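You operate a simulated robot arm through the tools that you are given. There is no shell and no other tool. Be economical: measure what you need, move in short steps, check, and stop when the job is done.

The job below is to be done with a simulated two-armed robot. You get a single attempt, and the scene is never put back.

Task
Wipe up the spill on the packing table with the blue cloth there and put it back.

The check looks at the end state, three seconds after you hand in, the way a careful person would. Anything else that was tipped, shoved, dropped, spilled or broken makes it a failure. Flat cloth is picked up by pressing the open fingertips on it (5 to 10 N) and closing them slowly along it; thin cloth reads only 2 to 8 mm in the jaws.

Robot
Two 6-joint arms with two-finger parallel grippers on one trunk, on a base that drives. Base frame: it is fixed to the floor where the robot stands at the start and does not move with it; the origin is under the middle of the robot, x ahead of it, y to its left, z up; the surface under the hand at the start is at about z = 0.85. Readings come in m, rad, newtons and seconds.
The left shoulder is at the start at [0.06, 0.187, 1.122], the right one opposite. With the tool pointing down near the work surface each hand reaches from about 0.26 to 0.62 m from the robot's upright axis, wherever it stands, measured 20 degrees to its own side. Payload 1.57 kg a hand.
The tool frame of a hand sits at the grasp point between the pads (the TCP): z along the fingers, y along the line on which they close. The tips reach 0.03 m beyond it. Largest opening 0.11 m; finger width 0.024, thickness 0.012; the body of the gripper, 0.048 by 0.112 m, starts 0.078 m behind the TCP.
Orientation is that of the tool frame in the base frame, as a unit quaternion [x, y, z, w]. With the fingers straight down and closing along the base's y, the tool's x points along the base's -x, its y along +y and its z along -z.

Tools
- The arms move only by the tool step_arm. It takes "left_plan", "right_plan" or both (then of equal length, played together; a hand with none holds still); each is a list of rows, each an object of numbers (a shift or turn left out is 0, a gripper value left out holds the last): "dx", "dy", "dz": the shift along the tool's x, y, z in m; "rx", "ry", "rz": the turn, a rotation vector about the tool's x, y, z in rad; "grip": the opening in per cent of the stroke, from 0 (shut) to 100 (fully open). In form: [{"dx": .., "dy": .., "dz": .., "rx": .., "ry": .., "rz": .., "grip": ..}, ...]. A call has 1 to 8 rows; each row is the pose to reach, as a shift and turn from the pose commanded when the call began, along the tool's axes at that moment. Rows are played at 5 a second. More than 0.05 m and 0.15 rad between two rows, or a gripper value outside its range, and nothing of the call is played. Where a pose cannot be reached the arm comes as near as it can. A force on the tool above 40 N (or 10 N above the force at the start of the call, whichever is more), or a blocked arm, ends the call early, and 0.2 s more pass. Each finger travels about 0.153 m/s and halts on what it meets, pressing with about 21 N; the grip force reading is that of the motor and also rises with nothing between the fingers. The clock runs only during rows and for 0.2 s after the last one: add rows that repeat a pose to give the fingers time. It gives the time, the measured TCP pose, the force on the tool (base axes), the opening and the grip force at its end, in the units of the frame above (readings bear some noise), with the torque about the TCP (base axes, N m) and any sound that the robot's microphone picked up, and new pictures: "show" is both (left out), scene, wrist or none (wrist: the cameras of the hands that moved).
- Cameras (640 x 400 px; columns grow to the right, rows downward): "scene" is now at [0.0057, 0.0134, 1.6536]; the picture's right is [0.19, -0.98, 0.00], its down [-0.84, -0.16, -0.53] and it looks along [0.52, 0.10, -0.85] (base axes); focal length 254 px, centre (320, 200). "left" rides on the left gripper at [0.07, -0.016, -0.141] in its tool frame; the picture's right is [0.23, 0.97, 0.00], its down [-0.86, 0.20, -0.48] and it looks along [-0.47, 0.11, 0.88] (tool axes); focal length 222 px, centre (320, 200). "right" rides on the right gripper at [0.07, 0.016, -0.141] in its tool frame; the picture's right is [-0.23, 0.97, 0.00], its down [-0.86, -0.20, -0.48] and it looks along [-0.47, -0.11, 0.88] (tool axes); focal length 222 px, centre (320, 200). There is no depth. A picture from a camera that has moved, and an enlarged one, comes with that camera's place and axes in the base frame and with its lens.
- lift_body(by): slides the trunk up (or, below 0, down) by that many m; the arms and the scene camera ride with it, the base frame stays. It gives what a move gives, with no picture.
- roll_base(legs): drives the robot by 1 to 6 legs, each [ahead, left, turn to the left] in m, m and rad, along the robot's own axes; the way and the turn of a leg run together, so that a leg with both is an arc; at most 1.5 m and 3.142 rad a leg. The arms and the cameras ride along, it lands a little off, and it stops where it bumps. It gives what a move gives, and a new picture of the scene camera.
- aim_head(pan, tilt): turns the head with the scene camera to pan (to the left, within 1.501 rad either way) and tilt (down, from -0.506 to 1.204), counted from straight ahead of the robot. It gives what a move gives, and a new picture of the scene camera.
- inspect(camera, box): a new picture of the part [left, top, right, bottom] of that camera's present view, enlarged. The clock stands still meanwhile.
- job_done(): hands the job in; it is judged then, once.

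Work in short steps. Places have to be worked out from the pictures, the camera data and where the tool is seen: move nearer, look again, correct. Check each grasp and each placing, and mend what went wrong. You have 120 turns and 260 pictures in all, those below and enlarged ones among them. Open the grippers and draw the arms clear of the work before you hand the job in, unless the task says otherwise; then end with one line.

The tools are called after "Call:" as name(argument=value, ...) on one line, values as JSON. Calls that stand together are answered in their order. step_arm: Moves the arms, as the interface text tells. Its arguments: {"type":"object","properties":{"left_plan":{"type":"array","items":{"type":"object","properties":{"dx":{"type":"number"},"dy":{"type":"number"},"dz":{"type":"number"},"rx":{"type":"number"},"ry":{"type":"number"},"rz":{"type":"number"},"grip":{"type":"number"}}}},"right_plan":{"type":"array","items":{"type":"object","properties":{"dx":{"type":"number"},"dy":{"type":"number"},"dz":{"type":"number"},"rx":{"type":"number"},"ry":{"type":"number"},"rz":{"type":"number"},"grip":{"type":"number"}}}},"show":{"type":"string","enum":["both","scene","wrist","none"]}},"required":[]} The other tools are called the same way: lift_body (by) slides the trunk up or down; roll_base (legs) drives the base; aim_head (pan, tilt) turns the head that bears the scene camera; inspect (camera, box) takes an enlarged picture of a part of a camera's view; job_done () hands the job in.

At the start:

```text
time: 0.0
left_position: [0.502, 0.171, 1.0305]
left_ee_rot: [0.001, 1.0, -0.002, 0.0]
left_wrist_force: [-0.7, -0.4, 0.0]
left_ft_torque: [-0.01, -0.01, 0.01]
left_finger_gap: 0.1101
left_finger_force: 0.0
right_position: [0.4557, -0.1492, 1.0586]
right_ee_rot: [0.0, 1.0, 0.0, 0.001]
right_wrist_force: [1.5, 0.4, -1.4]
right_ft_torque: [0.02, 0.02, 0.01]
right_finger_gap: 0.1099
right_finger_force: 0.1
trunk travel left (down, up): [-0.75, 0.24]
robot x, y, heading: [-0.001, 0.0005, -0.0]
head pan, tilt: [0.188, 1.018]
```

scene: 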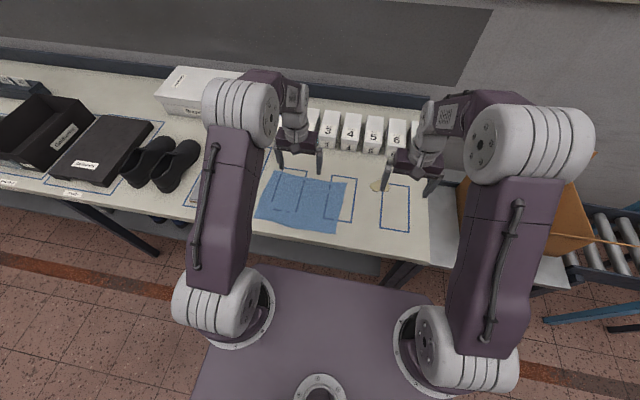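
right: 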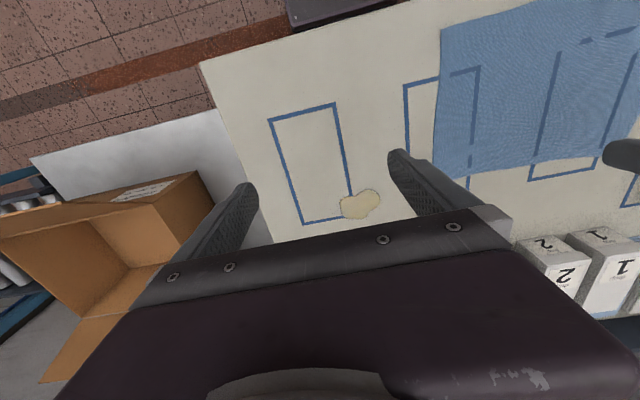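
left: 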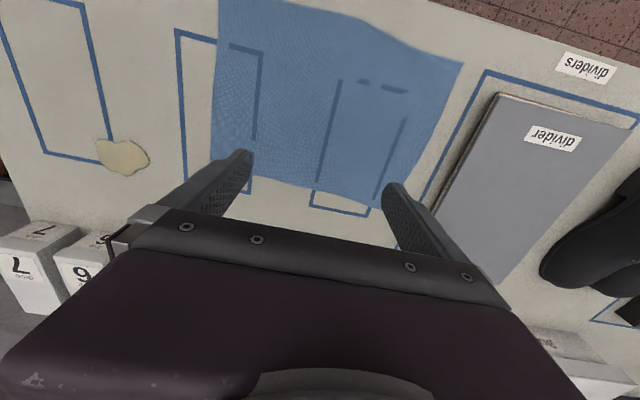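

I'll look closely at the cloth and the spill before moving.

Call:
inspect(camera="scene", box=[180, 80, 460, 255])

Call:
inspect(camera="left", box=[80, 0, 480, 250])

Call:
inspect(camera="right", box=[200, 0, 640, 275])

```text
2.29 times, centred on (320, 168) of scene
camera zoom: at [0.0057, 0.0134, 1.6536], right [0.19, -0.98, 0.0], down [-0.84, -0.16, -0.53], along [0.52, 0.1, -0.85], focal length 581 px, centre (320, 274)
```

zoom: 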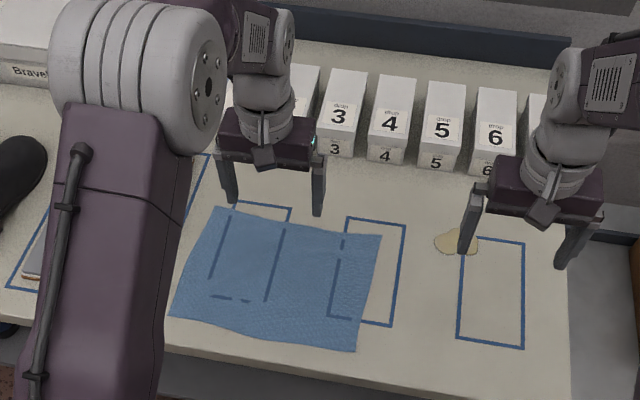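

```text
1.60 times, centred on (280, 125) of left
camera zoom: at [0.4312, 0.1565, 1.1729], right [-0.23, 0.97, 0.0], down [0.86, 0.2, 0.48], along [0.47, 0.11, -0.88], focal length 355 px, centre (384, 320)
```

zoom: 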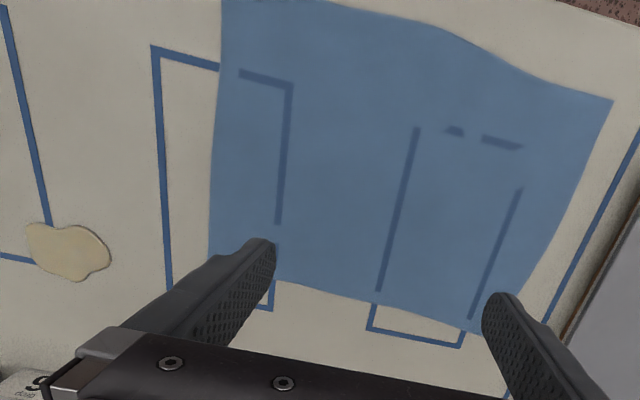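

```text
1.45 times, centred on (420, 138) of right
camera zoom: at [0.3859, -0.1318, 1.2003], right [0.23, 0.97, 0.0], down [0.86, -0.2, 0.48], along [0.47, -0.11, -0.88], focal length 323 px, centre (174, 291)
```

zoom: 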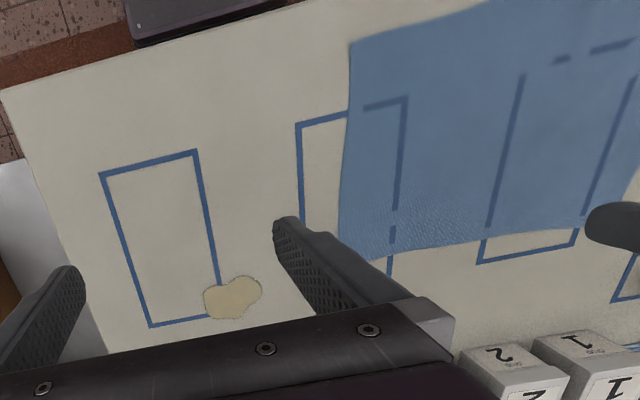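

Spill is near (0.60, −0.106), radius about 0.03. The cloth spans about x 0.375–0.595 and y 0.02–0.32. I'll first test whether the right hand can reach over the far side of the spill, staying above the table.

Call:
step_arm(right_plan=[{"dx": -0.03, "dy": 0.007, "dz": 0.023}, {"dx": -0.06, "dy": 0.014, "dz": 0.046}, {"dx": -0.09, "dy": 0.021, "dz": 0.07}, {"dx": -0.12, "dy": 0.028, "dz": 0.095}, {"dx": -0.15, "dy": 0.036, "dz": 0.12}, {"dx": -0.174, "dy": 0.043, "dz": 0.139}, {"dx": -0.174, "dy": 0.043, "dz": 0.139}])

```text
time: 1.6
left_position: [0.5034, 0.1728, 1.0306]
left_ee_rot: [0.0, 1.0, -0.001, 0.001]
left_wrist_force: [0.2, 0.0, -0.7]
left_ft_torque: [0.0, -0.04, 0.0]
left_finger_gap: 0.1099
left_finger_force: 0.0
right_position: [0.5926, -0.1092, 0.9242]
right_ee_rot: [0.0, 1.0, 0.0, 0.0]
right_wrist_force: [0.4, 0.1, 0.3]
right_ft_torque: [0.01, -0.01, -0.02]
right_finger_gap: 0.1098
right_finger_force: 0.0
right hand out of reach, approached as far as the arm can: row 5, 6, 7
trunk travel left (down, up): [-0.75, 0.24]
robot x, y, heading: [0.0027, -0.0039, 0.002]
head pan, tilt: [0.188, 1.018]
camera scene: at [0.0067, 0.0133, 1.6536], right [0.19, -0.98, 0.0], down [-0.84, -0.16, -0.53], along [0.52, 0.1, -0.85], focal length 254 px, centre (320, 200)
camera right: at [0.5222, -0.0938, 1.0655], right [0.23, 0.97, 0.0], down [0.86, -0.2, 0.48], along [0.46, -0.11, -0.88], focal length 222 px, centre (320, 200)
```

scene: 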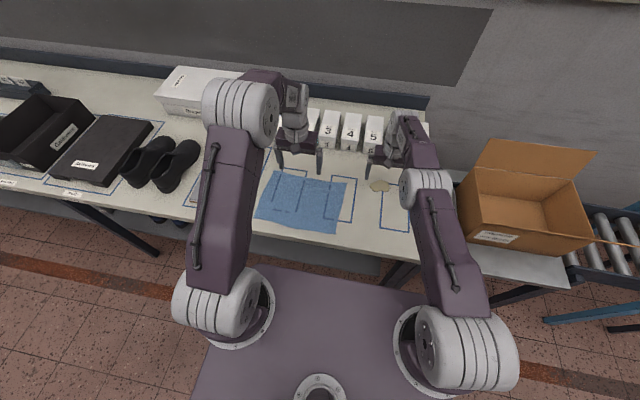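
right: 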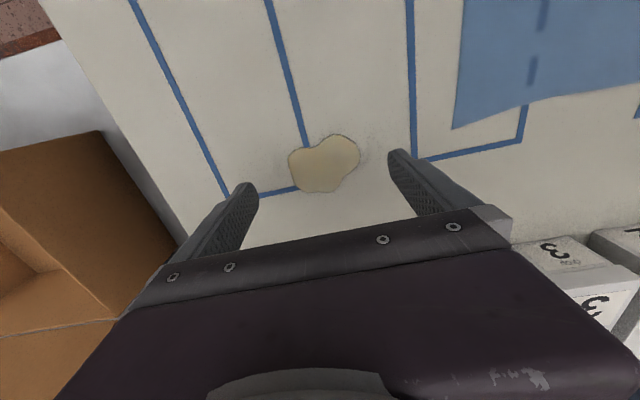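

The arm stops at x≈0.593, right at the spill centre, so I need a bit more reach. I'll roll ahead 0.07 m, with both hands well above the table and clear of the boxes at x≈0.77.

Call:
roll_base(legs=[[0.07, 0.0, 0.0]])

```text
time: 2.6
left_position: [0.5714, 0.1721, 1.0318]
left_ee_rot: [0.0, 1.0, -0.001, 0.001]
left_wrist_force: [-0.2, -0.2, -0.1]
left_ft_torque: [0.0, -0.02, -0.01]
left_finger_gap: 0.1101
left_finger_force: 0.1
right_position: [0.6612, -0.1106, 0.9259]
right_ee_rot: [0.0, 1.0, 0.0, 0.001]
right_wrist_force: [0.3, -0.1, -0.2]
right_ft_torque: [-0.03, -0.03, -0.03]
right_finger_gap: 0.1098
right_finger_force: 0.1
trunk travel left (down, up): [-0.75, 0.24]
robot x, y, heading: [0.0712, 0.0004, -0.006]
head pan, tilt: [0.188, 1.018]
camera scene: at [0.0725, 0.0135, 1.6537], right [0.19, -0.98, 0.0], down [-0.83, -0.16, -0.53], along [0.52, 0.1, -0.85], focal length 254 px, centre (320, 200)
```

scene: 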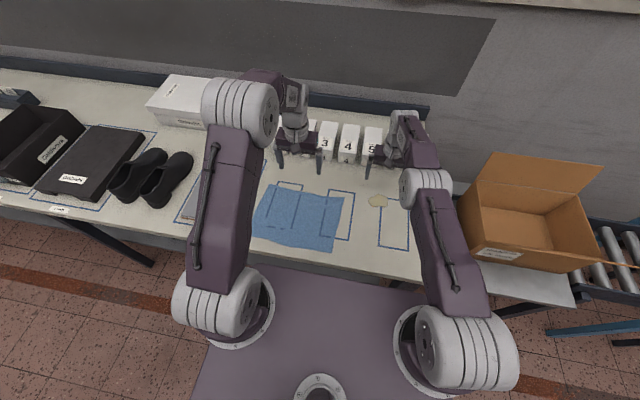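

Base moved cleanly. Now I'll bring both hands above the cloth, right near (0.54, 0.07) and left near (0.49, 0.275), with the jaws partly closed to about 38 mm.

Call:
step_arm(right_plan=[{"dx": 0.02, "dy": 0.03, "dz": 0.0, "grip": 35}, {"dx": 0.04, "dy": 0.06, "dz": 0.0}, {"dx": 0.06, "dy": 0.09}, {"dx": 0.08, "dy": 0.12}, {"dx": 0.1, "dy": 0.15}, {"dx": 0.121, "dy": 0.181}, {"dx": 0.121, "dy": 0.181}], left_plan=[{"dx": 0.014, "dy": 0.018, "dz": 0.015, "grip": 35}, {"dx": 0.028, "dy": 0.036, "dz": 0.03}, {"dx": 0.042, "dy": 0.054, "dz": 0.045}, {"dx": 0.056, "dy": 0.072, "dz": 0.06}, {"dx": 0.07, "dy": 0.09, "dz": 0.075}, {"dx": 0.081, "dy": 0.103, "dz": 0.09}, {"dx": 0.081, "dy": 0.103, "dz": 0.09}])

```text
time: 4.2
left_position: [0.4897, 0.2737, 0.942]
left_ee_rot: [0.001, 1.0, 0.0, 0.0]
left_wrist_force: [0.0, -0.1, -0.4]
left_ft_torque: [0.04, -0.01, 0.01]
left_finger_gap: 0.0386
left_finger_force: 0.1
right_position: [0.5408, 0.0693, 0.9232]
right_ee_rot: [0.0, 1.0, 0.0, 0.0]
right_wrist_force: [-0.1, -0.3, -0.1]
right_ft_torque: [-0.01, -0.02, 0.02]
right_finger_gap: 0.0387
right_finger_force: 0.0
trunk travel left (down, up): [-0.75, 0.24]
robot x, y, heading: [0.066, -0.0013, 0.004]
head pan, tilt: [0.188, 1.018]
camera scene: at [0.0754, 0.0124, 1.6537], right [0.19, -0.98, 0.0], down [-0.84, -0.16, -0.53], along [0.52, 0.1, -0.85], focal length 254 px, centre (320, 200)
camera right: at [0.4699, 0.0852, 1.065], right [0.23, 0.97, 0.0], down [0.85, -0.2, 0.48], along [0.47, -0.11, -0.88], focal length 222 px, centre (320, 200)
camera left: at [0.4191, 0.2584, 1.0838], right [-0.23, 0.97, 0.0], down [0.86, 0.2, 0.48], along [0.47, 0.11, -0.88], focal length 222 px, centre (320, 200)
```

scene: 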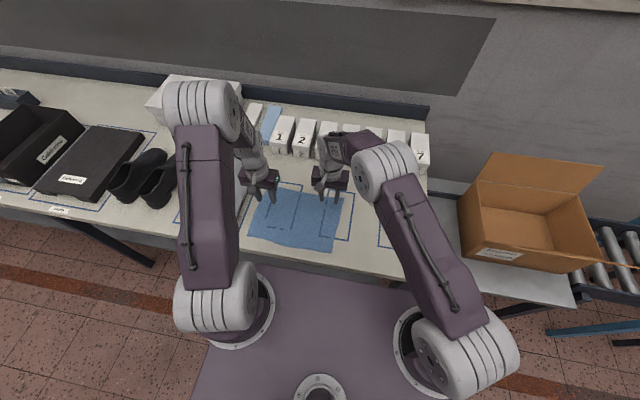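
right: 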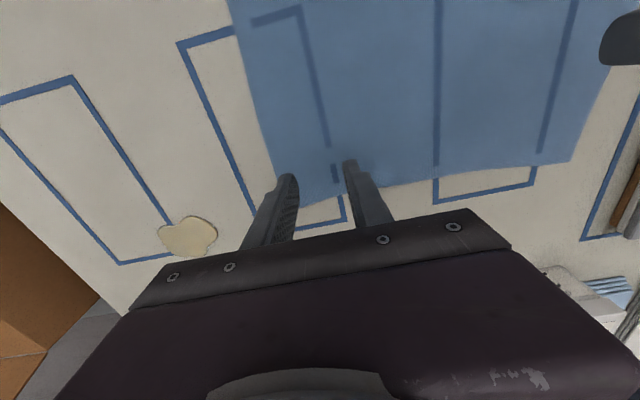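
left: 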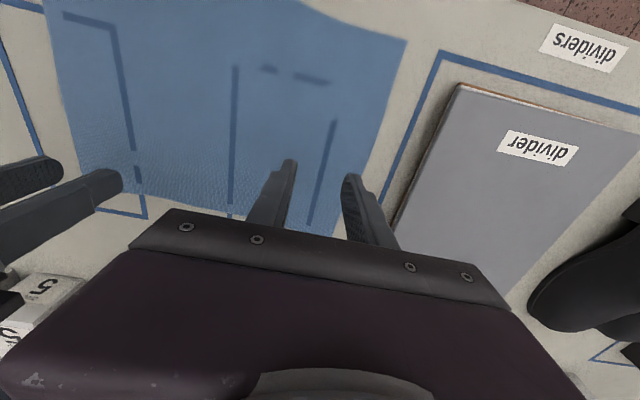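

Both hands are over the cloth. There's also a light-blue item by the boxes that I want to identify before going on.

Call:
inspect(camera="scene", box=[220, 80, 380, 180])

Call:
inspect(camera="right", box=[480, 200, 640, 300])

```text
4.00 times, centred on (300, 130) of scene
camera zoom: at [0.0754, 0.0124, 1.6537], right [0.19, -0.98, 0.0], down [-0.84, -0.16, -0.53], along [0.52, 0.1, -0.85], focal length 1016 px, centre (400, 480)
```

zoom: 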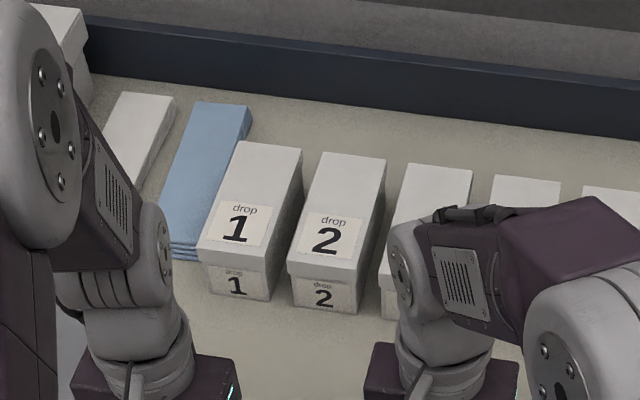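

```text
4.00 times, centred on (560, 250) of right
camera zoom: at [0.4699, 0.0852, 1.065], right [0.23, 0.97, 0.0], down [0.85, -0.2, 0.48], along [0.47, -0.11, -0.88], focal length 888 px, centre (-640, 0)
```

zoom: 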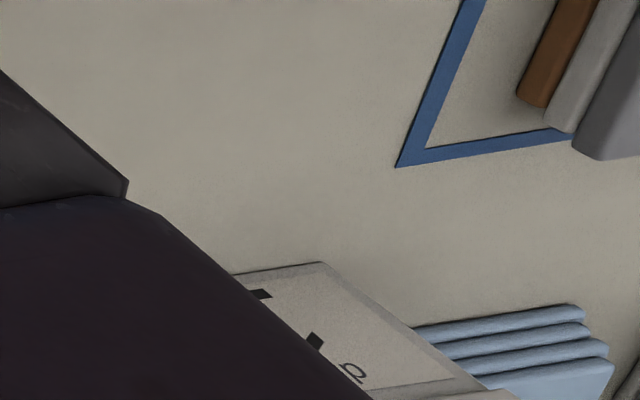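

The light-blue item is a folded stack; the spread cloth is the one meant. I'll lower both hands to just above the table.

Call:
step_arm(right_plan=[{"dz": 0.012}, {"dz": 0.024}, {"dz": 0.036}, {"dz": 0.036}], left_plan=[{"dz": 0.02}, {"dz": 0.04}, {"dz": 0.055}, {"dz": 0.055}], show="wrist")

```text
time: 5.2
left_position: [0.4908, 0.2749, 0.8855]
left_ee_rot: [0.001, 1.0, -0.001, 0.0]
left_wrist_force: [-0.2, 0.2, 0.4]
left_ft_torque: [0.02, 0.02, 0.01]
left_finger_gap: 0.0384
left_finger_force: 0.1
right_position: [0.5409, 0.0696, 0.8874]
right_ee_rot: [0.0, 1.0, 0.001, 0.0]
right_wrist_force: [0.6, -0.1, -0.1]
right_ft_torque: [-0.01, 0.01, -0.03]
right_finger_gap: 0.0384
right_finger_force: 0.0
trunk travel left (down, up): [-0.75, 0.24]
robot x, y, heading: [0.0697, 0.0, 0.002]
head pan, tilt: [0.188, 1.018]
camera right: at [0.4704, 0.0868, 1.0294], right [0.23, 0.97, 0.0], down [0.85, -0.2, 0.48], along [0.47, -0.11, -0.88], focal length 222 px, centre (320, 200)
camera left: at [0.4195, 0.2595, 1.0274], right [-0.23, 0.97, 0.0], down [0.86, 0.2, 0.48], along [0.47, 0.11, -0.88], focal length 222 px, centre (320, 200)
```

right: 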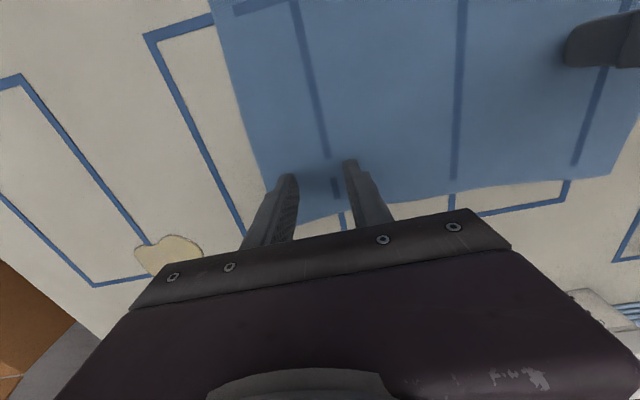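
left: 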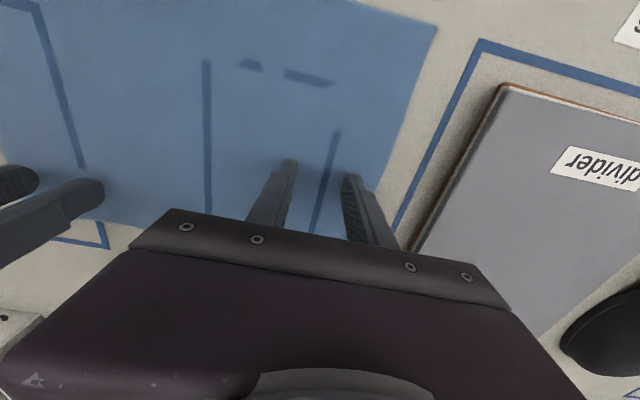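

Both tips are about 5 mm above the cloth. I'll lower in small steps until I read contact force.

Call:
step_arm(right_plan=[{"dz": 0.003}, {"dz": 0.006}, {"dz": 0.008}, {"dz": 0.008}], left_plan=[{"dz": 0.003}, {"dz": 0.005}, {"dz": 0.006}, {"dz": 0.006}], show="none")

```text
time: 6.2
left_position: [0.491, 0.2758, 0.8808]
left_ee_rot: [0.001, 1.0, 0.0, 0.002]
left_wrist_force: [2.2, 1.6, 17.0]
left_ft_torque: [-0.06, 0.0, 0.01]
left_finger_gap: 0.0385
left_finger_force: 0.0
right_position: [0.54, 0.0697, 0.8831]
right_ee_rot: [0.0, 1.0, 0.0, 0.001]
right_wrist_force: [0.0, 0.1, -0.8]
right_ft_torque: [-0.02, 0.02, 0.0]
right_finger_gap: 0.0386
right_finger_force: 0.1
trunk travel left (down, up): [-0.75, 0.24]
robot x, y, heading: [0.0657, 0.0011, -0.004]
head pan, tilt: [0.188, 1.018]
```

Left presses with 17 N, which is a bit much, and right isn't touching yet. I'll ease left up 1.5 mm and lower right 3 mm.

Call:
step_arm(right_plan=[{"dz": 0.0015}, {"dz": 0.003}, {"dz": 0.003}], left_plan=[{"dz": -0.001}, {"dz": -0.0015}, {"dz": -0.0015}], show="none")

```text
time: 7.0
left_position: [0.4886, 0.2739, 0.8823]
left_ee_rot: [0.001, 1.0, -0.001, 0.001]
left_wrist_force: [0.0, 0.2, 0.0]
left_ft_torque: [0.0, 0.02, -0.03]
left_finger_gap: 0.0385
left_finger_force: 0.0
right_position: [0.5404, 0.0698, 0.8806]
right_ee_rot: [0.0, 1.0, 0.001, 0.003]
right_wrist_force: [-0.5, -3.2, 27.6]
right_ft_torque: [-0.57, 0.13, -0.01]
right_finger_gap: 0.0387
right_finger_force: 0.3
trunk travel left (down, up): [-0.75, 0.24]
robot x, y, heading: [0.067, 0.0026, -0.001]
head pan, tilt: [0.188, 1.018]
```

Stiffness is high, roughly 15 N/mm, so I'll trim by under a millimetre or so each.

Call:
step_arm(right_plan=[{"dz": -0.0006}, {"dz": -0.0012}, {"dz": -0.0012}], left_plan=[{"dz": 0.0004}, {"dz": 0.0009}, {"dz": 0.0009}], show="none")

```text
time: 7.8
left_position: [0.4904, 0.2739, 0.8809]
left_ee_rot: [0.0, 1.0, 0.0, 0.002]
left_wrist_force: [-0.6, -0.5, 1.4]
left_ft_torque: [0.01, -0.02, -0.02]
left_finger_gap: 0.0386
left_finger_force: 0.1
right_position: [0.5404, 0.0695, 0.8813]
right_ee_rot: [0.0, 1.0, 0.001, 0.002]
right_wrist_force: [3.6, -3.1, 30.7]
right_ft_torque: [-0.56, -0.06, 0.05]
right_finger_gap: 0.0385
right_finger_force: 0.4
trunk travel left (down, up): [-0.75, 0.24]
robot x, y, heading: [0.0723, -0.0021, 0.0]
head pan, tilt: [0.188, 1.018]
```

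Right still reads 30 N; I'll raise it further and lower left slightly.

Call:
step_arm(right_plan=[{"dz": -0.0008}, {"dz": -0.0014}, {"dz": -0.0014}], left_plan=[{"dz": 0.0003}, {"dz": 0.0005}, {"dz": 0.0005}], show="none")

```text
time: 8.6
left_position: [0.4892, 0.2754, 0.8811]
left_ee_rot: [0.001, 1.0, 0.001, 0.002]
left_wrist_force: [-1.0, -1.8, 10.9]
left_ft_torque: [-0.04, 0.12, 0.02]
left_finger_gap: 0.0386
left_finger_force: 0.1
right_position: [0.5384, 0.0695, 0.881]
right_ee_rot: [0.0, 1.0, 0.0, 0.0]
right_wrist_force: [2.1, 1.7, 15.1]
right_ft_torque: [-0.07, -0.08, 0.02]
right_finger_gap: 0.0385
right_finger_force: 0.1
trunk travel left (down, up): [-0.75, 0.24]
robot x, y, heading: [0.0712, -0.0018, 0.005]
head pan, tilt: [0.188, 1.018]
```

Left is at 11 N, right at 15 N. I'll ease right up half a millimetre and close both slowly along the cloth.

Call:
step_arm(right_plan=[{"dz": -0.0006, "grip": 30}, {"dz": -0.0006, "grip": 25}, {"dz": -0.0006, "grip": 20}, {"dz": -0.0006, "grip": 15}, {"dz": -0.0006, "grip": 10}, {"dz": -0.0006, "grip": 5}, {"dz": -0.0006, "grip": 0}, {"dz": -0.0006, "grip": 0}], left_plan=[{"dz": -0.0002, "grip": 30}, {"dz": -0.0002, "grip": 25}, {"dz": -0.0002, "grip": 20}, {"dz": -0.0002, "grip": 15}, {"dz": -0.0002, "grip": 10}, {"dz": -0.0002, "grip": 5}, {"dz": -0.0002, "grip": 0}, {"dz": -0.0002, "grip": 0}])

```text
time: 10.4
left_position: [0.4908, 0.2736, 0.8807]
left_ee_rot: [0.001, 1.0, 0.0, 0.001]
left_wrist_force: [2.0, -5.3, 16.5]
left_ft_torque: [-0.15, -0.02, 0.0]
left_finger_gap: 0.0023
left_finger_force: 20.9
right_position: [0.5404, 0.0692, 0.8822]
right_ee_rot: [-0.001, 1.0, 0.0, 0.0]
right_wrist_force: [-2.0, 5.4, 3.1]
right_ft_torque: [0.2, -0.01, 0.02]
right_finger_gap: 0.002
right_finger_force: 20.7
trunk travel left (down, up): [-0.75, 0.24]
robot x, y, heading: [0.0721, 0.0003, -0.006]
head pan, tilt: [0.188, 1.018]
camera scene: at [0.0729, 0.0119, 1.6537], right [0.19, -0.98, 0.0], down [-0.83, -0.16, -0.53], along [0.52, 0.1, -0.85], focal length 254 px, centre (320, 200)
camera right: at [0.4689, 0.0858, 1.0229], right [0.23, 0.97, 0.0], down [0.85, -0.2, 0.48], along [0.47, -0.11, -0.88], focal length 222 px, centre (320, 200)
camera left: at [0.419, 0.2584, 1.0231], right [-0.23, 0.97, 0.0], down [0.85, 0.2, 0.48], along [0.47, 0.11, -0.88], focal length 222 px, centre (320, 200)
```

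scene: 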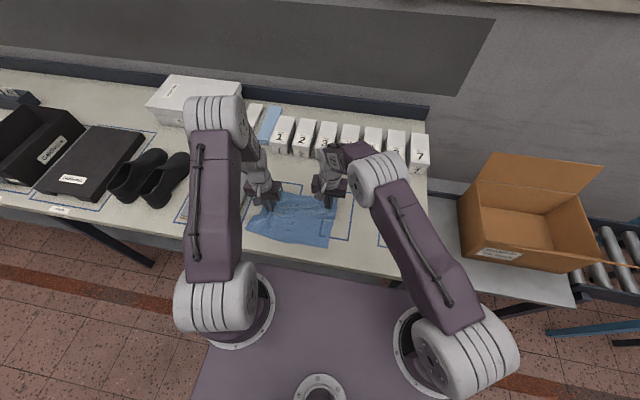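
right: 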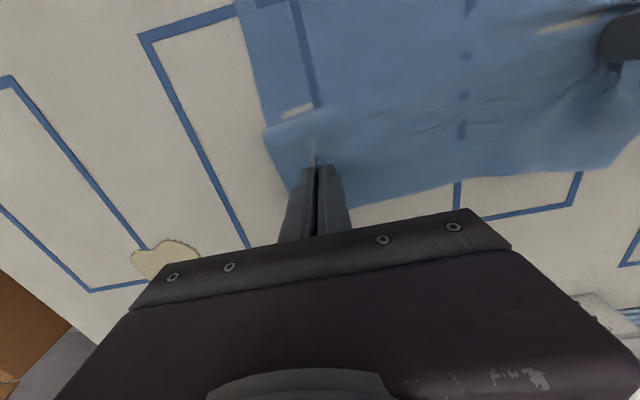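
left: 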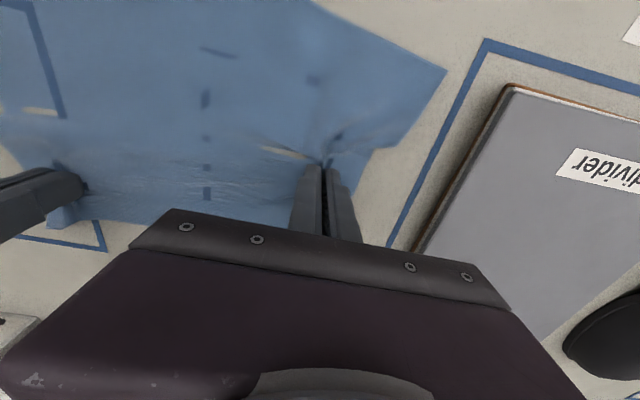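

Both jaws hold cloth (2 mm gap, 21 N). I'll lift both 12 mm and carry the cloth over the spill, both hands moving together by (+0.05, −0.17).

Call:
step_arm(right_plan=[{"dz": -0.012}, {"dx": -0.008, "dy": -0.028, "dz": -0.012}, {"dx": -0.016, "dy": -0.056, "dz": -0.012}, {"dx": -0.025, "dy": -0.085, "dz": -0.012}, {"dx": -0.033, "dy": -0.113, "dz": -0.012}, {"dx": -0.042, "dy": -0.142, "dz": -0.012}, {"dx": -0.05, "dy": -0.17, "dz": -0.012}, {"dx": -0.05, "dy": -0.17, "dz": -0.012}], left_plan=[{"dz": -0.012}, {"dx": -0.008, "dy": -0.028, "dz": -0.012}, {"dx": -0.016, "dy": -0.056, "dz": -0.012}, {"dx": -0.025, "dy": -0.085, "dz": -0.012}, {"dx": -0.033, "dy": -0.113, "dz": -0.012}, {"dx": -0.042, "dy": -0.142, "dz": -0.012}, {"dx": -0.05, "dy": -0.17, "dz": -0.012}, {"dx": -0.05, "dy": -0.17, "dz": -0.012}])

```text
time: 12.2
left_position: [0.5421, 0.1042, 0.8918]
left_ee_rot: [0.001, 1.0, 0.0, 0.001]
left_wrist_force: [1.5, -4.1, 0.1]
left_ft_torque: [-0.15, 0.01, -0.01]
left_finger_gap: 0.002
left_finger_force: 20.6
right_position: [0.5919, -0.0996, 0.8919]
right_ee_rot: [0.0, 1.0, 0.0, 0.0]
right_wrist_force: [-0.4, 5.3, 0.1]
right_ft_torque: [0.16, 0.04, -0.05]
right_finger_gap: 0.0019
right_finger_force: 21.0
trunk travel left (down, up): [-0.75, 0.24]
robot x, y, heading: [0.0674, 0.0039, 0.002]
head pan, tilt: [0.188, 1.018]
camera scene: at [0.0753, 0.0146, 1.6536], right [0.19, -0.98, 0.0], down [-0.84, -0.16, -0.53], along [0.52, 0.1, -0.85], focal length 254 px, centre (320, 200)
camera right: at [0.5218, -0.0825, 1.0334], right [0.23, 0.97, 0.0], down [0.86, -0.2, 0.48], along [0.47, -0.11, -0.88], focal length 222 px, centre (320, 200)
camera left: at [0.47, 0.0893, 1.034], right [-0.23, 0.97, 0.0], down [0.86, 0.2, 0.48], along [0.47, 0.11, -0.88], focal length 222 px, centre (320, 200)
```

scene: 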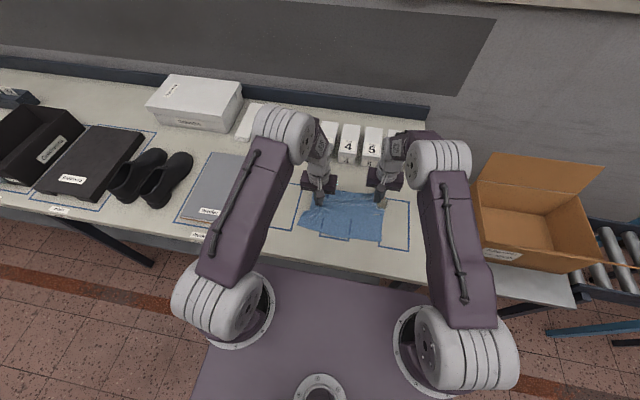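
right: 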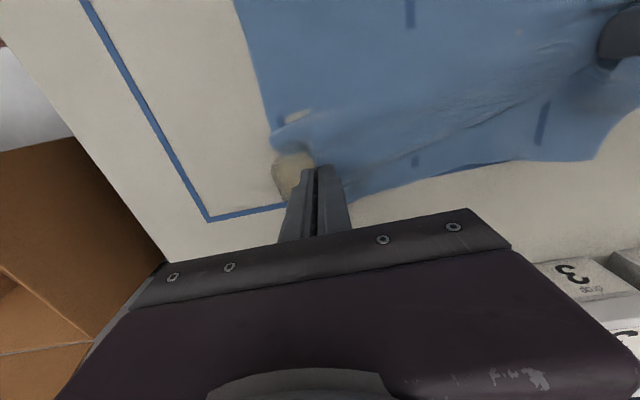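
left: 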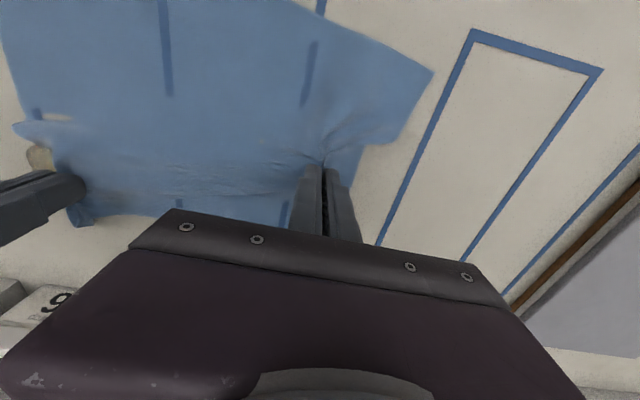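

The cloth travels well. Now I'll lower both hands toward contact, with the right one at the spill's left part.

Call:
step_arm(right_plan=[{"dz": 0.004}, {"dz": 0.008}, {"dz": 0.0102}, {"dz": 0.0102}], left_plan=[{"dz": 0.003}, {"dz": 0.006}, {"dz": 0.008}, {"dz": 0.008}], show="none")

```text
time: 13.2
left_position: [0.5403, 0.1044, 0.8843]
left_ee_rot: [0.001, 1.0, -0.001, 0.0]
left_wrist_force: [0.4, -5.2, 0.6]
left_ft_torque: [-0.17, -0.05, -0.04]
left_finger_gap: 0.0023
left_finger_force: 21.0
right_position: [0.5913, -0.0986, 0.8823]
right_ee_rot: [0.0, 1.0, 0.0, 0.0]
right_wrist_force: [-1.2, 4.1, 1.3]
right_ft_torque: [0.17, 0.02, -0.02]
right_finger_gap: 0.0018
right_finger_force: 20.8
trunk travel left (down, up): [-0.75, 0.24]
robot x, y, heading: [0.0698, 0.0011, -0.004]
head pan, tilt: [0.188, 1.018]
```

Almost touching (1 N). I'll press about 1 mm more and make a first stroke right across the spill, with the left hand following.

Call:
step_arm(right_plan=[{"dz": 0.001}, {"dy": -0.015, "dz": 0.0012}, {"dy": -0.03, "dz": 0.0012}, {"dy": -0.045, "dz": 0.0012}, {"dy": -0.045, "dz": 0.0012}], left_plan=[{}, {"dy": -0.015}, {"dy": -0.03}, {"dy": -0.045}, {"dy": -0.045}])

```text
time: 14.4
left_position: [0.5414, 0.06, 0.8838]
left_ee_rot: [0.002, 1.0, -0.001, 0.001]
left_wrist_force: [0.7, -3.6, -0.2]
left_ft_torque: [-0.15, -0.03, -0.02]
left_finger_gap: 0.0021
left_finger_force: 21.5
right_position: [0.5912, -0.1435, 0.8812]
right_ee_rot: [0.0, 1.0, 0.0, 0.0]
right_wrist_force: [-0.7, 4.4, 2.9]
right_ft_torque: [0.12, -0.04, 0.01]
right_finger_gap: 0.0022
right_finger_force: 21.2
trunk travel left (down, up): [-0.75, 0.24]
robot x, y, heading: [0.0724, -0.0002, -0.004]
head pan, tilt: [0.188, 1.018]
camera scene: at [0.075, 0.0142, 1.6536], right [0.19, -0.98, 0.0], down [-0.84, -0.16, -0.53], along [0.52, 0.1, -0.85], focal length 254 px, centre (320, 200)
camera right: at [0.52, -0.1274, 1.0233], right [0.23, 0.97, 0.0], down [0.85, -0.2, 0.48], along [0.47, -0.11, -0.88], focal length 222 px, centre (320, 200)
camera left: at [0.4702, 0.0444, 1.0262], right [-0.23, 0.97, 0.0], down [0.85, 0.2, 0.48], along [0.47, 0.11, -0.88], focal length 222 px, centre (320, 200)
```

scene: 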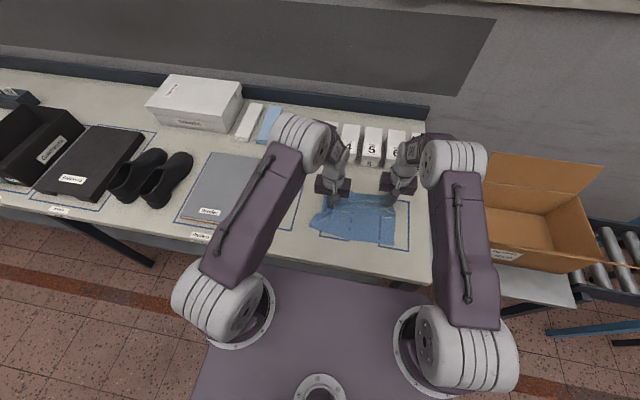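
right: 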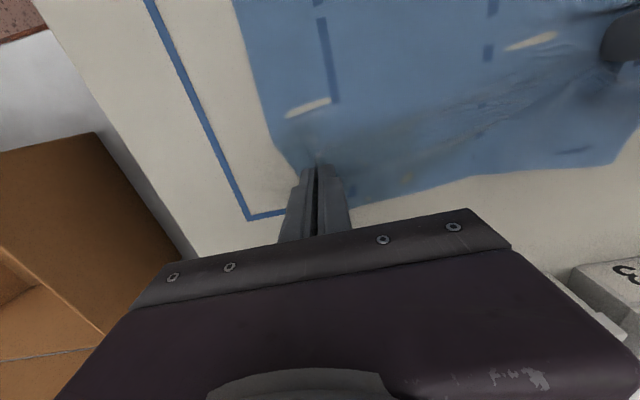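
left: 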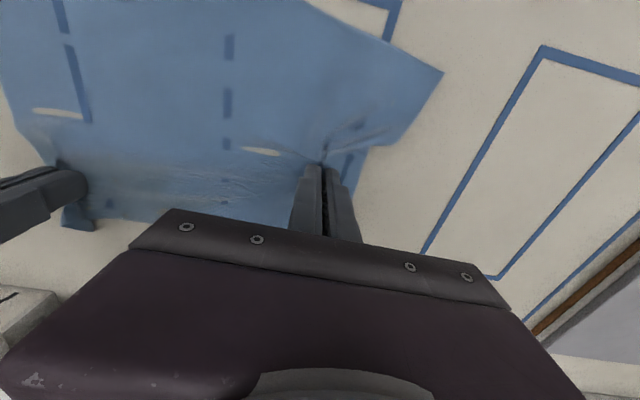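

The cloth now covers the spill. I'll press a little harder and rub in a zigzag over the spill area.

Call:
step_arm(right_plan=[{"dx": -0.02, "dy": 0.005, "dz": 0.0006}, {"dx": -0.025, "dy": 0.025, "dz": 0.0007}, {"dx": -0.025, "dy": 0.045, "dz": 0.0007}, {"dx": -0.025, "dy": 0.065, "dz": 0.0007}, {"dx": -0.005, "dy": 0.065, "dz": 0.0007}, {"dx": 0.005, "dy": 0.04, "dz": 0.0007}, {"dx": 0.005, "dy": 0.015, "dz": 0.0007}, {"dx": 0.005, "dy": 0.0, "dz": 0.0007}], left_plan=[{"dx": -0.02, "dy": 0.005}, {"dx": -0.025, "dy": 0.025}, {"dx": -0.025, "dy": 0.045}, {"dx": -0.025, "dy": 0.065}, {"dx": -0.005, "dy": 0.065}, {"dx": 0.005, "dy": 0.04}, {"dx": 0.005, "dy": 0.015}, {"dx": 0.005, "dy": 0.0}], show="wrist")

```text
time: 16.2
left_position: [0.5353, 0.0618, 0.885]
left_ee_rot: [0.0, 1.0, -0.001, 0.001]
left_wrist_force: [1.3, -4.3, 0.6]
left_ft_torque: [-0.11, -0.01, -0.01]
left_finger_gap: 0.0019
left_finger_force: 20.8
right_position: [0.5838, -0.1425, 0.8818]
right_ee_rot: [0.0, 1.0, 0.0, 0.002]
right_wrist_force: [0.1, 10.4, 18.7]
right_ft_torque: [0.37, -0.06, -0.01]
right_finger_gap: 0.0021
right_finger_force: 20.2
trunk travel left (down, up): [-0.75, 0.24]
robot x, y, heading: [0.0655, 0.0002, -0.001]
head pan, tilt: [0.188, 1.018]
camera right: at [0.5128, -0.1261, 1.0227], right [0.23, 0.97, 0.0], down [0.85, -0.2, 0.48], along [0.47, -0.11, -0.88], focal length 222 px, centre (320, 200)
camera left: at [0.4644, 0.0454, 1.0272], right [-0.23, 0.97, 0.0], down [0.85, 0.2, 0.48], along [0.47, 0.11, -0.88], focal length 222 px, centre (320, 200)
```

right: 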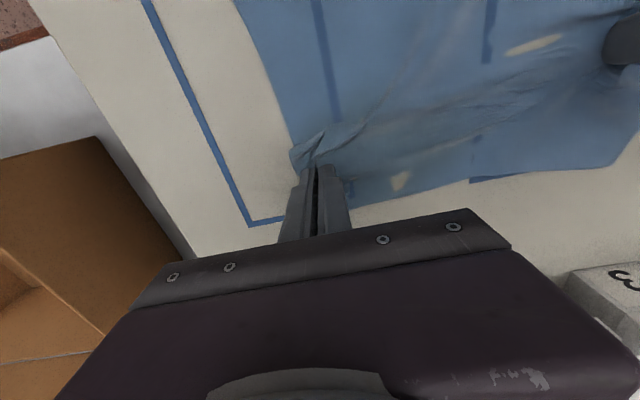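
left: 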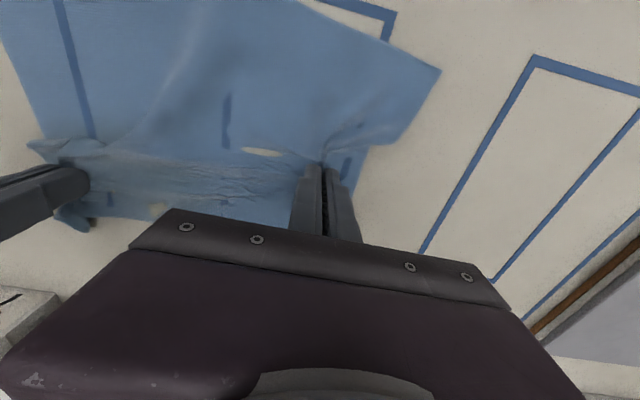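

A bit of pale colour shows near (0.60, −0.08), which may be spill remnant. I'll do another zigzag covering further left and forward.

Call:
step_arm(right_plan=[{"dx": -0.012, "dy": 0.03, "dz": -0.0004}, {"dx": -0.012, "dy": 0.06, "dz": -0.0004}, {"dx": -0.012, "dy": 0.085, "dz": -0.0004}, {"dx": -0.035, "dy": 0.085, "dz": -0.0004}, {"dx": -0.035, "dy": 0.055, "dz": -0.0004}, {"dx": -0.035, "dy": 0.025, "dz": -0.0004}, {"dx": -0.035, "dy": 0.0, "dz": -0.0004}, {"dx": -0.02, "dy": 0.02, "dz": -0.0004}], left_plan=[{"dx": -0.012, "dy": 0.03}, {"dx": -0.012, "dy": 0.06}, {"dx": -0.012, "dy": 0.085}, {"dx": -0.035, "dy": 0.085}, {"dx": -0.035, "dy": 0.055}, {"dx": -0.035, "dy": 0.025}, {"dx": -0.035, "dy": 0.0}, {"dx": -0.02, "dy": 0.02}], show="wrist")

```text
time: 18.0
left_position: [0.5541, 0.082, 0.8858]
left_ee_rot: [0.0, 1.0, -0.002, 0.0]
left_wrist_force: [1.5, -4.7, 0.5]
left_ft_torque: [-0.2, -0.08, -0.03]
left_finger_gap: 0.0022
left_finger_force: 20.9
right_position: [0.6056, -0.1231, 0.8816]
right_ee_rot: [0.001, 1.0, 0.0, 0.0]
right_wrist_force: [-0.1, 2.8, 7.8]
right_ft_torque: [0.06, -0.04, -0.02]
right_finger_gap: 0.002
right_finger_force: 21.0
trunk travel left (down, up): [-0.75, 0.24]
robot x, y, heading: [0.0673, 0.0017, -0.003]
head pan, tilt: [0.188, 1.018]
camera right: at [0.534, -0.1065, 1.0231], right [0.23, 0.97, 0.0], down [0.85, -0.2, 0.48], along [0.47, -0.11, -0.88], focal length 222 px, centre (320, 200)
camera left: at [0.4833, 0.0654, 1.0271], right [-0.23, 0.97, 0.0], down [0.85, 0.2, 0.48], along [0.47, 0.11, -0.88], focal length 222 px, centre (320, 200)
```

right: 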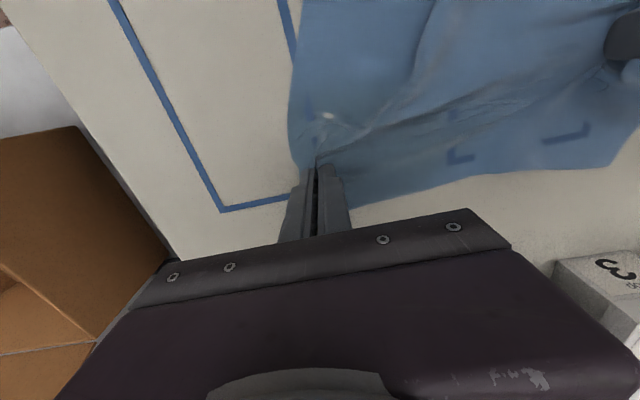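
left: 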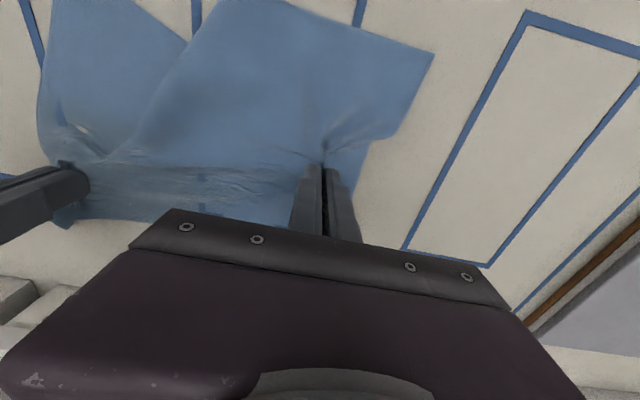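

I'll lift both hands 35 mm while moving left to uncover and check the spill area.

Call:
step_arm(right_plan=[{"dz": -0.02}, {"dz": -0.035, "dy": 0.02}, {"dz": -0.035, "dy": 0.05}, {"dz": -0.035, "dy": 0.085}, {"dz": -0.035, "dy": 0.12}, {"dz": -0.035, "dy": 0.155}, {"dz": -0.035, "dy": 0.19}, {"dz": -0.035, "dy": 0.19}], left_plan=[{"dz": -0.016}, {"dz": -0.032, "dy": 0.02}, {"dz": -0.032, "dy": 0.05}, {"dz": -0.032, "dy": 0.085}, {"dz": -0.032, "dy": 0.12}, {"dz": -0.032, "dy": 0.155}, {"dz": -0.032, "dy": 0.19}, {"dz": -0.032, "dy": 0.19}])

```text
time: 19.8
left_position: [0.5567, 0.2706, 0.9183]
left_ee_rot: [0.001, 1.0, 0.001, 0.0]
left_wrist_force: [0.4, -5.5, -0.8]
left_ft_torque: [-0.15, -0.06, -0.04]
left_finger_gap: 0.0021
left_finger_force: 21.0
right_position: [0.6042, 0.0627, 0.9165]
right_ee_rot: [0.0, 1.0, 0.0, -0.001]
right_wrist_force: [-0.9, 6.1, -0.6]
right_ft_torque: [0.2, 0.02, -0.04]
right_finger_gap: 0.0024
right_finger_force: 20.7
right hand out of reach, approached as far as the arm can: row 7
trunk travel left (down, up): [-0.75, 0.24]
robot x, y, heading: [0.0707, -0.003, -0.004]
head pan, tilt: [0.188, 1.018]
camera scene: at [0.0753, 0.012, 1.6537], right [0.19, -0.98, 0.0], down [-0.84, -0.16, -0.53], along [0.52, 0.1, -0.85], focal length 254 px, centre (320, 200)
camera right: at [0.5341, 0.0791, 1.0585], right [0.23, 0.97, 0.0], down [0.86, -0.2, 0.48], along [0.47, -0.11, -0.88], focal length 222 px, centre (320, 200)
camera left: at [0.4867, 0.2552, 1.0592], right [-0.23, 0.97, 0.0], down [0.86, 0.2, 0.48], along [0.47, 0.11, -0.88], focal length 222 px, centre (320, 200)
```

scene: 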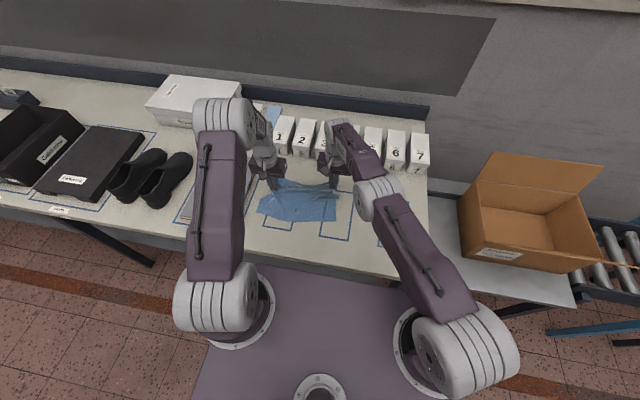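
right: 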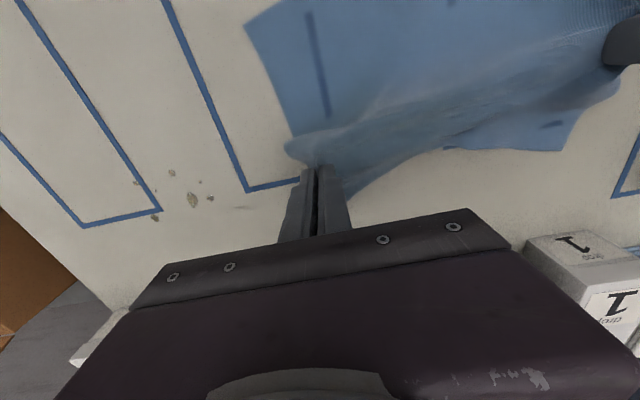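
left: 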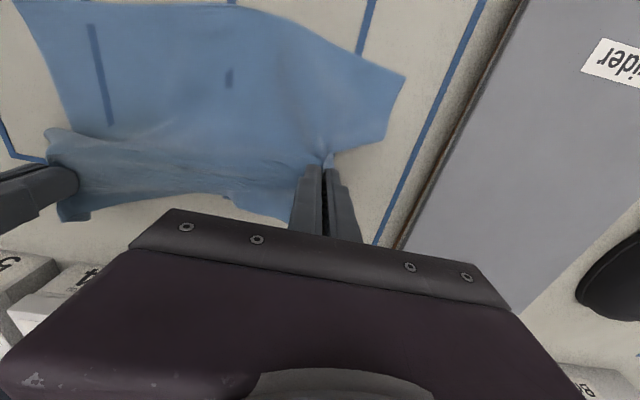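

Most of the spill is gone; a few specks remain. I'll enlarge to locate them.

Call:
inspect(camera="right", box=[90, 140, 290, 265])

```text
3.20 times, centred on (190, 202) of right
camera zoom: at [0.5341, 0.0791, 1.0585], right [0.23, 0.97, 0.0], down [0.86, -0.2, 0.48], along [0.47, -0.11, -0.88], focal length 711 px, centre (736, 192)
```

zoom: 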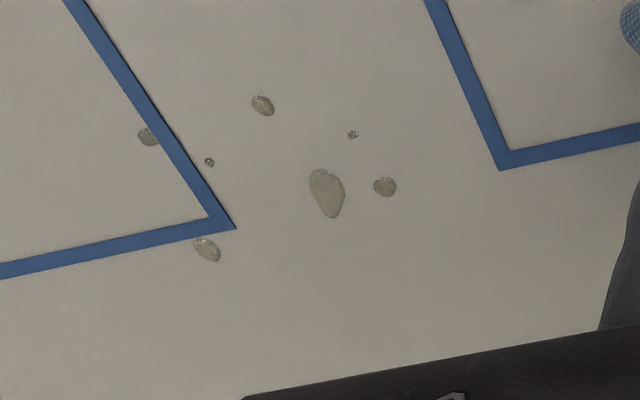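

Seven specks span x 0.58–0.625, y −0.13 to −0.06. I'll go back over them: move right, lower, then rub in several lanes.

Call:
step_arm(right_plan=[{"dx": 0.008, "dy": -0.036}, {"dx": 0.016, "dy": -0.072}, {"dx": 0.024, "dy": -0.108}, {"dx": 0.024, "dy": -0.108, "dz": 0.015}, {"dx": 0.024, "dy": -0.108, "dz": 0.03}, {"dx": 0.024, "dy": -0.108, "dz": 0.034}, {"dx": 0.024, "dy": -0.108, "dz": 0.034}], left_plan=[{"dx": 0.008, "dy": -0.036}, {"dx": 0.016, "dy": -0.072}, {"dx": 0.024, "dy": -0.108}, {"dx": 0.024, "dy": -0.108, "dz": 0.015}, {"dx": 0.024, "dy": -0.108, "dz": 0.03}, {"dx": 0.024, "dy": -0.108, "dz": 0.033}, {"dx": 0.024, "dy": -0.108, "dz": 0.033}], show="wrist")

```text
time: 21.4
left_position: [0.5328, 0.1601, 0.8822]
left_ee_rot: [0.0, 1.0, -0.001, 0.001]
left_wrist_force: [0.5, -3.6, 0.3]
left_ft_torque: [-0.11, 0.01, -0.01]
left_finger_gap: 0.0019
left_finger_force: 21.4
right_position: [0.582, -0.0409, 0.8822]
right_ee_rot: [0.0, 1.0, 0.0, 0.0]
right_wrist_force: [-0.1, 2.4, 2.8]
right_ft_torque: [0.06, 0.03, 0.0]
right_finger_gap: 0.0021
right_finger_force: 21.5
trunk travel left (down, up): [-0.75, 0.24]
robot x, y, heading: [0.0684, 0.0019, -0.0]
head pan, tilt: [0.188, 1.018]
camera right: at [0.5118, -0.0254, 1.0241], right [0.23, 0.97, 0.0], down [0.85, -0.2, 0.48], along [0.47, -0.11, -0.88], focal length 222 px, centre (320, 200)
camera left: at [0.4616, 0.1452, 1.0247], right [-0.23, 0.97, 0.0], down [0.86, 0.2, 0.48], along [0.47, 0.11, -0.88], focal length 222 px, centre (320, 200)
```

right: 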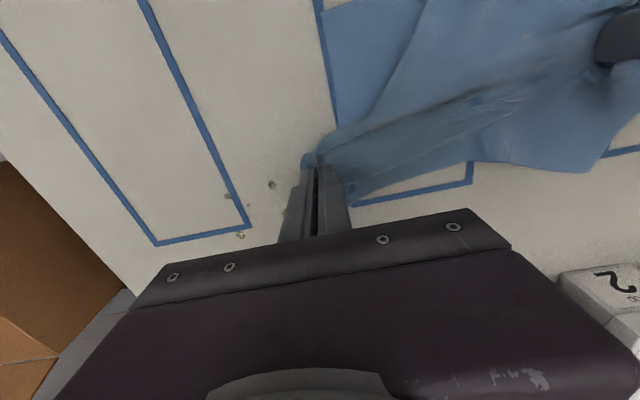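
left: 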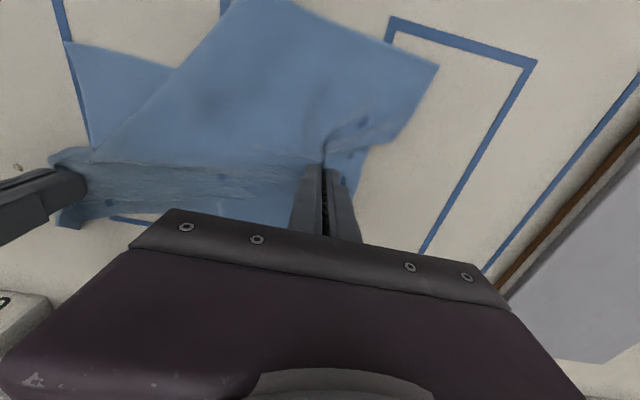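

Light contact (3 N). Stroke lanes at x≈0.58 and 0.60.

Call:
step_arm(right_plan=[{"dy": -0.03, "dz": 0.0007}, {"dy": -0.06, "dz": 0.0008}, {"dy": -0.09, "dz": 0.0008}, {"dy": -0.108, "dz": 0.0008}, {"dx": -0.018, "dy": -0.1, "dz": 0.0008}, {"dx": -0.018, "dy": -0.07, "dz": 0.0008}, {"dx": -0.018, "dy": -0.04, "dz": 0.0008}, {"dx": -0.018, "dy": -0.005, "dz": 0.0008}], left_plan=[{"dy": -0.03}, {"dy": -0.06}, {"dy": -0.09}, {"dy": -0.108}, {"dx": -0.018, "dy": -0.1}, {"dx": -0.018, "dy": -0.07}, {"dx": -0.018, "dy": -0.04}, {"dx": -0.018, "dy": -0.005}], show="wrist")

```text
time: 23.2
left_position: [0.547, 0.1569, 0.8841]
left_ee_rot: [0.001, 1.0, -0.001, 0.0]
left_wrist_force: [1.0, -2.8, -0.3]
left_ft_torque: [-0.12, 0.0, -0.04]
left_finger_gap: 0.0018
left_finger_force: 20.7
right_position: [0.5993, -0.0452, 0.8813]
right_ee_rot: [0.001, 1.0, -0.001, 0.001]
right_wrist_force: [-0.1, -1.1, 13.3]
right_ft_torque: [-0.07, 0.03, -0.02]
right_finger_gap: 0.0017
right_finger_force: 20.8
trunk travel left (down, up): [-0.75, 0.24]
robot x, y, heading: [0.0692, 0.0012, 0.002]
head pan, tilt: [0.188, 1.018]
camera right: at [0.5274, -0.0291, 1.0231], right [0.23, 0.97, 0.0], down [0.85, -0.2, 0.48], along [0.47, -0.11, -0.88], focal length 222 px, centre (320, 200)
camera left: at [0.4769, 0.1417, 1.0269], right [-0.22, 0.97, 0.0], down [0.86, 0.2, 0.48], along [0.47, 0.11, -0.88], focal length 222 px, centre (320, 200)
```

right: 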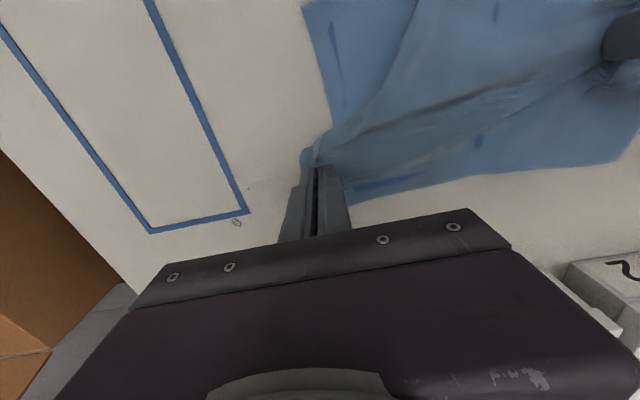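
left: 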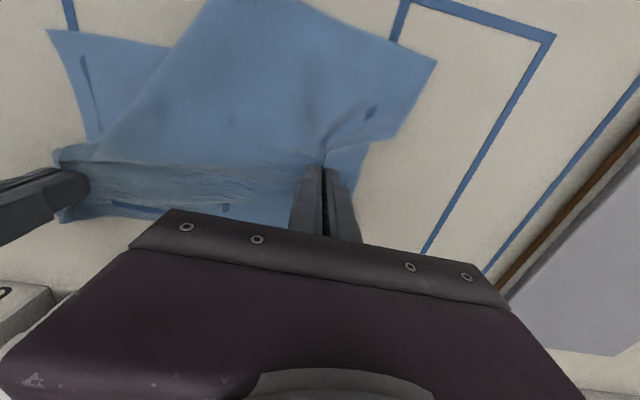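

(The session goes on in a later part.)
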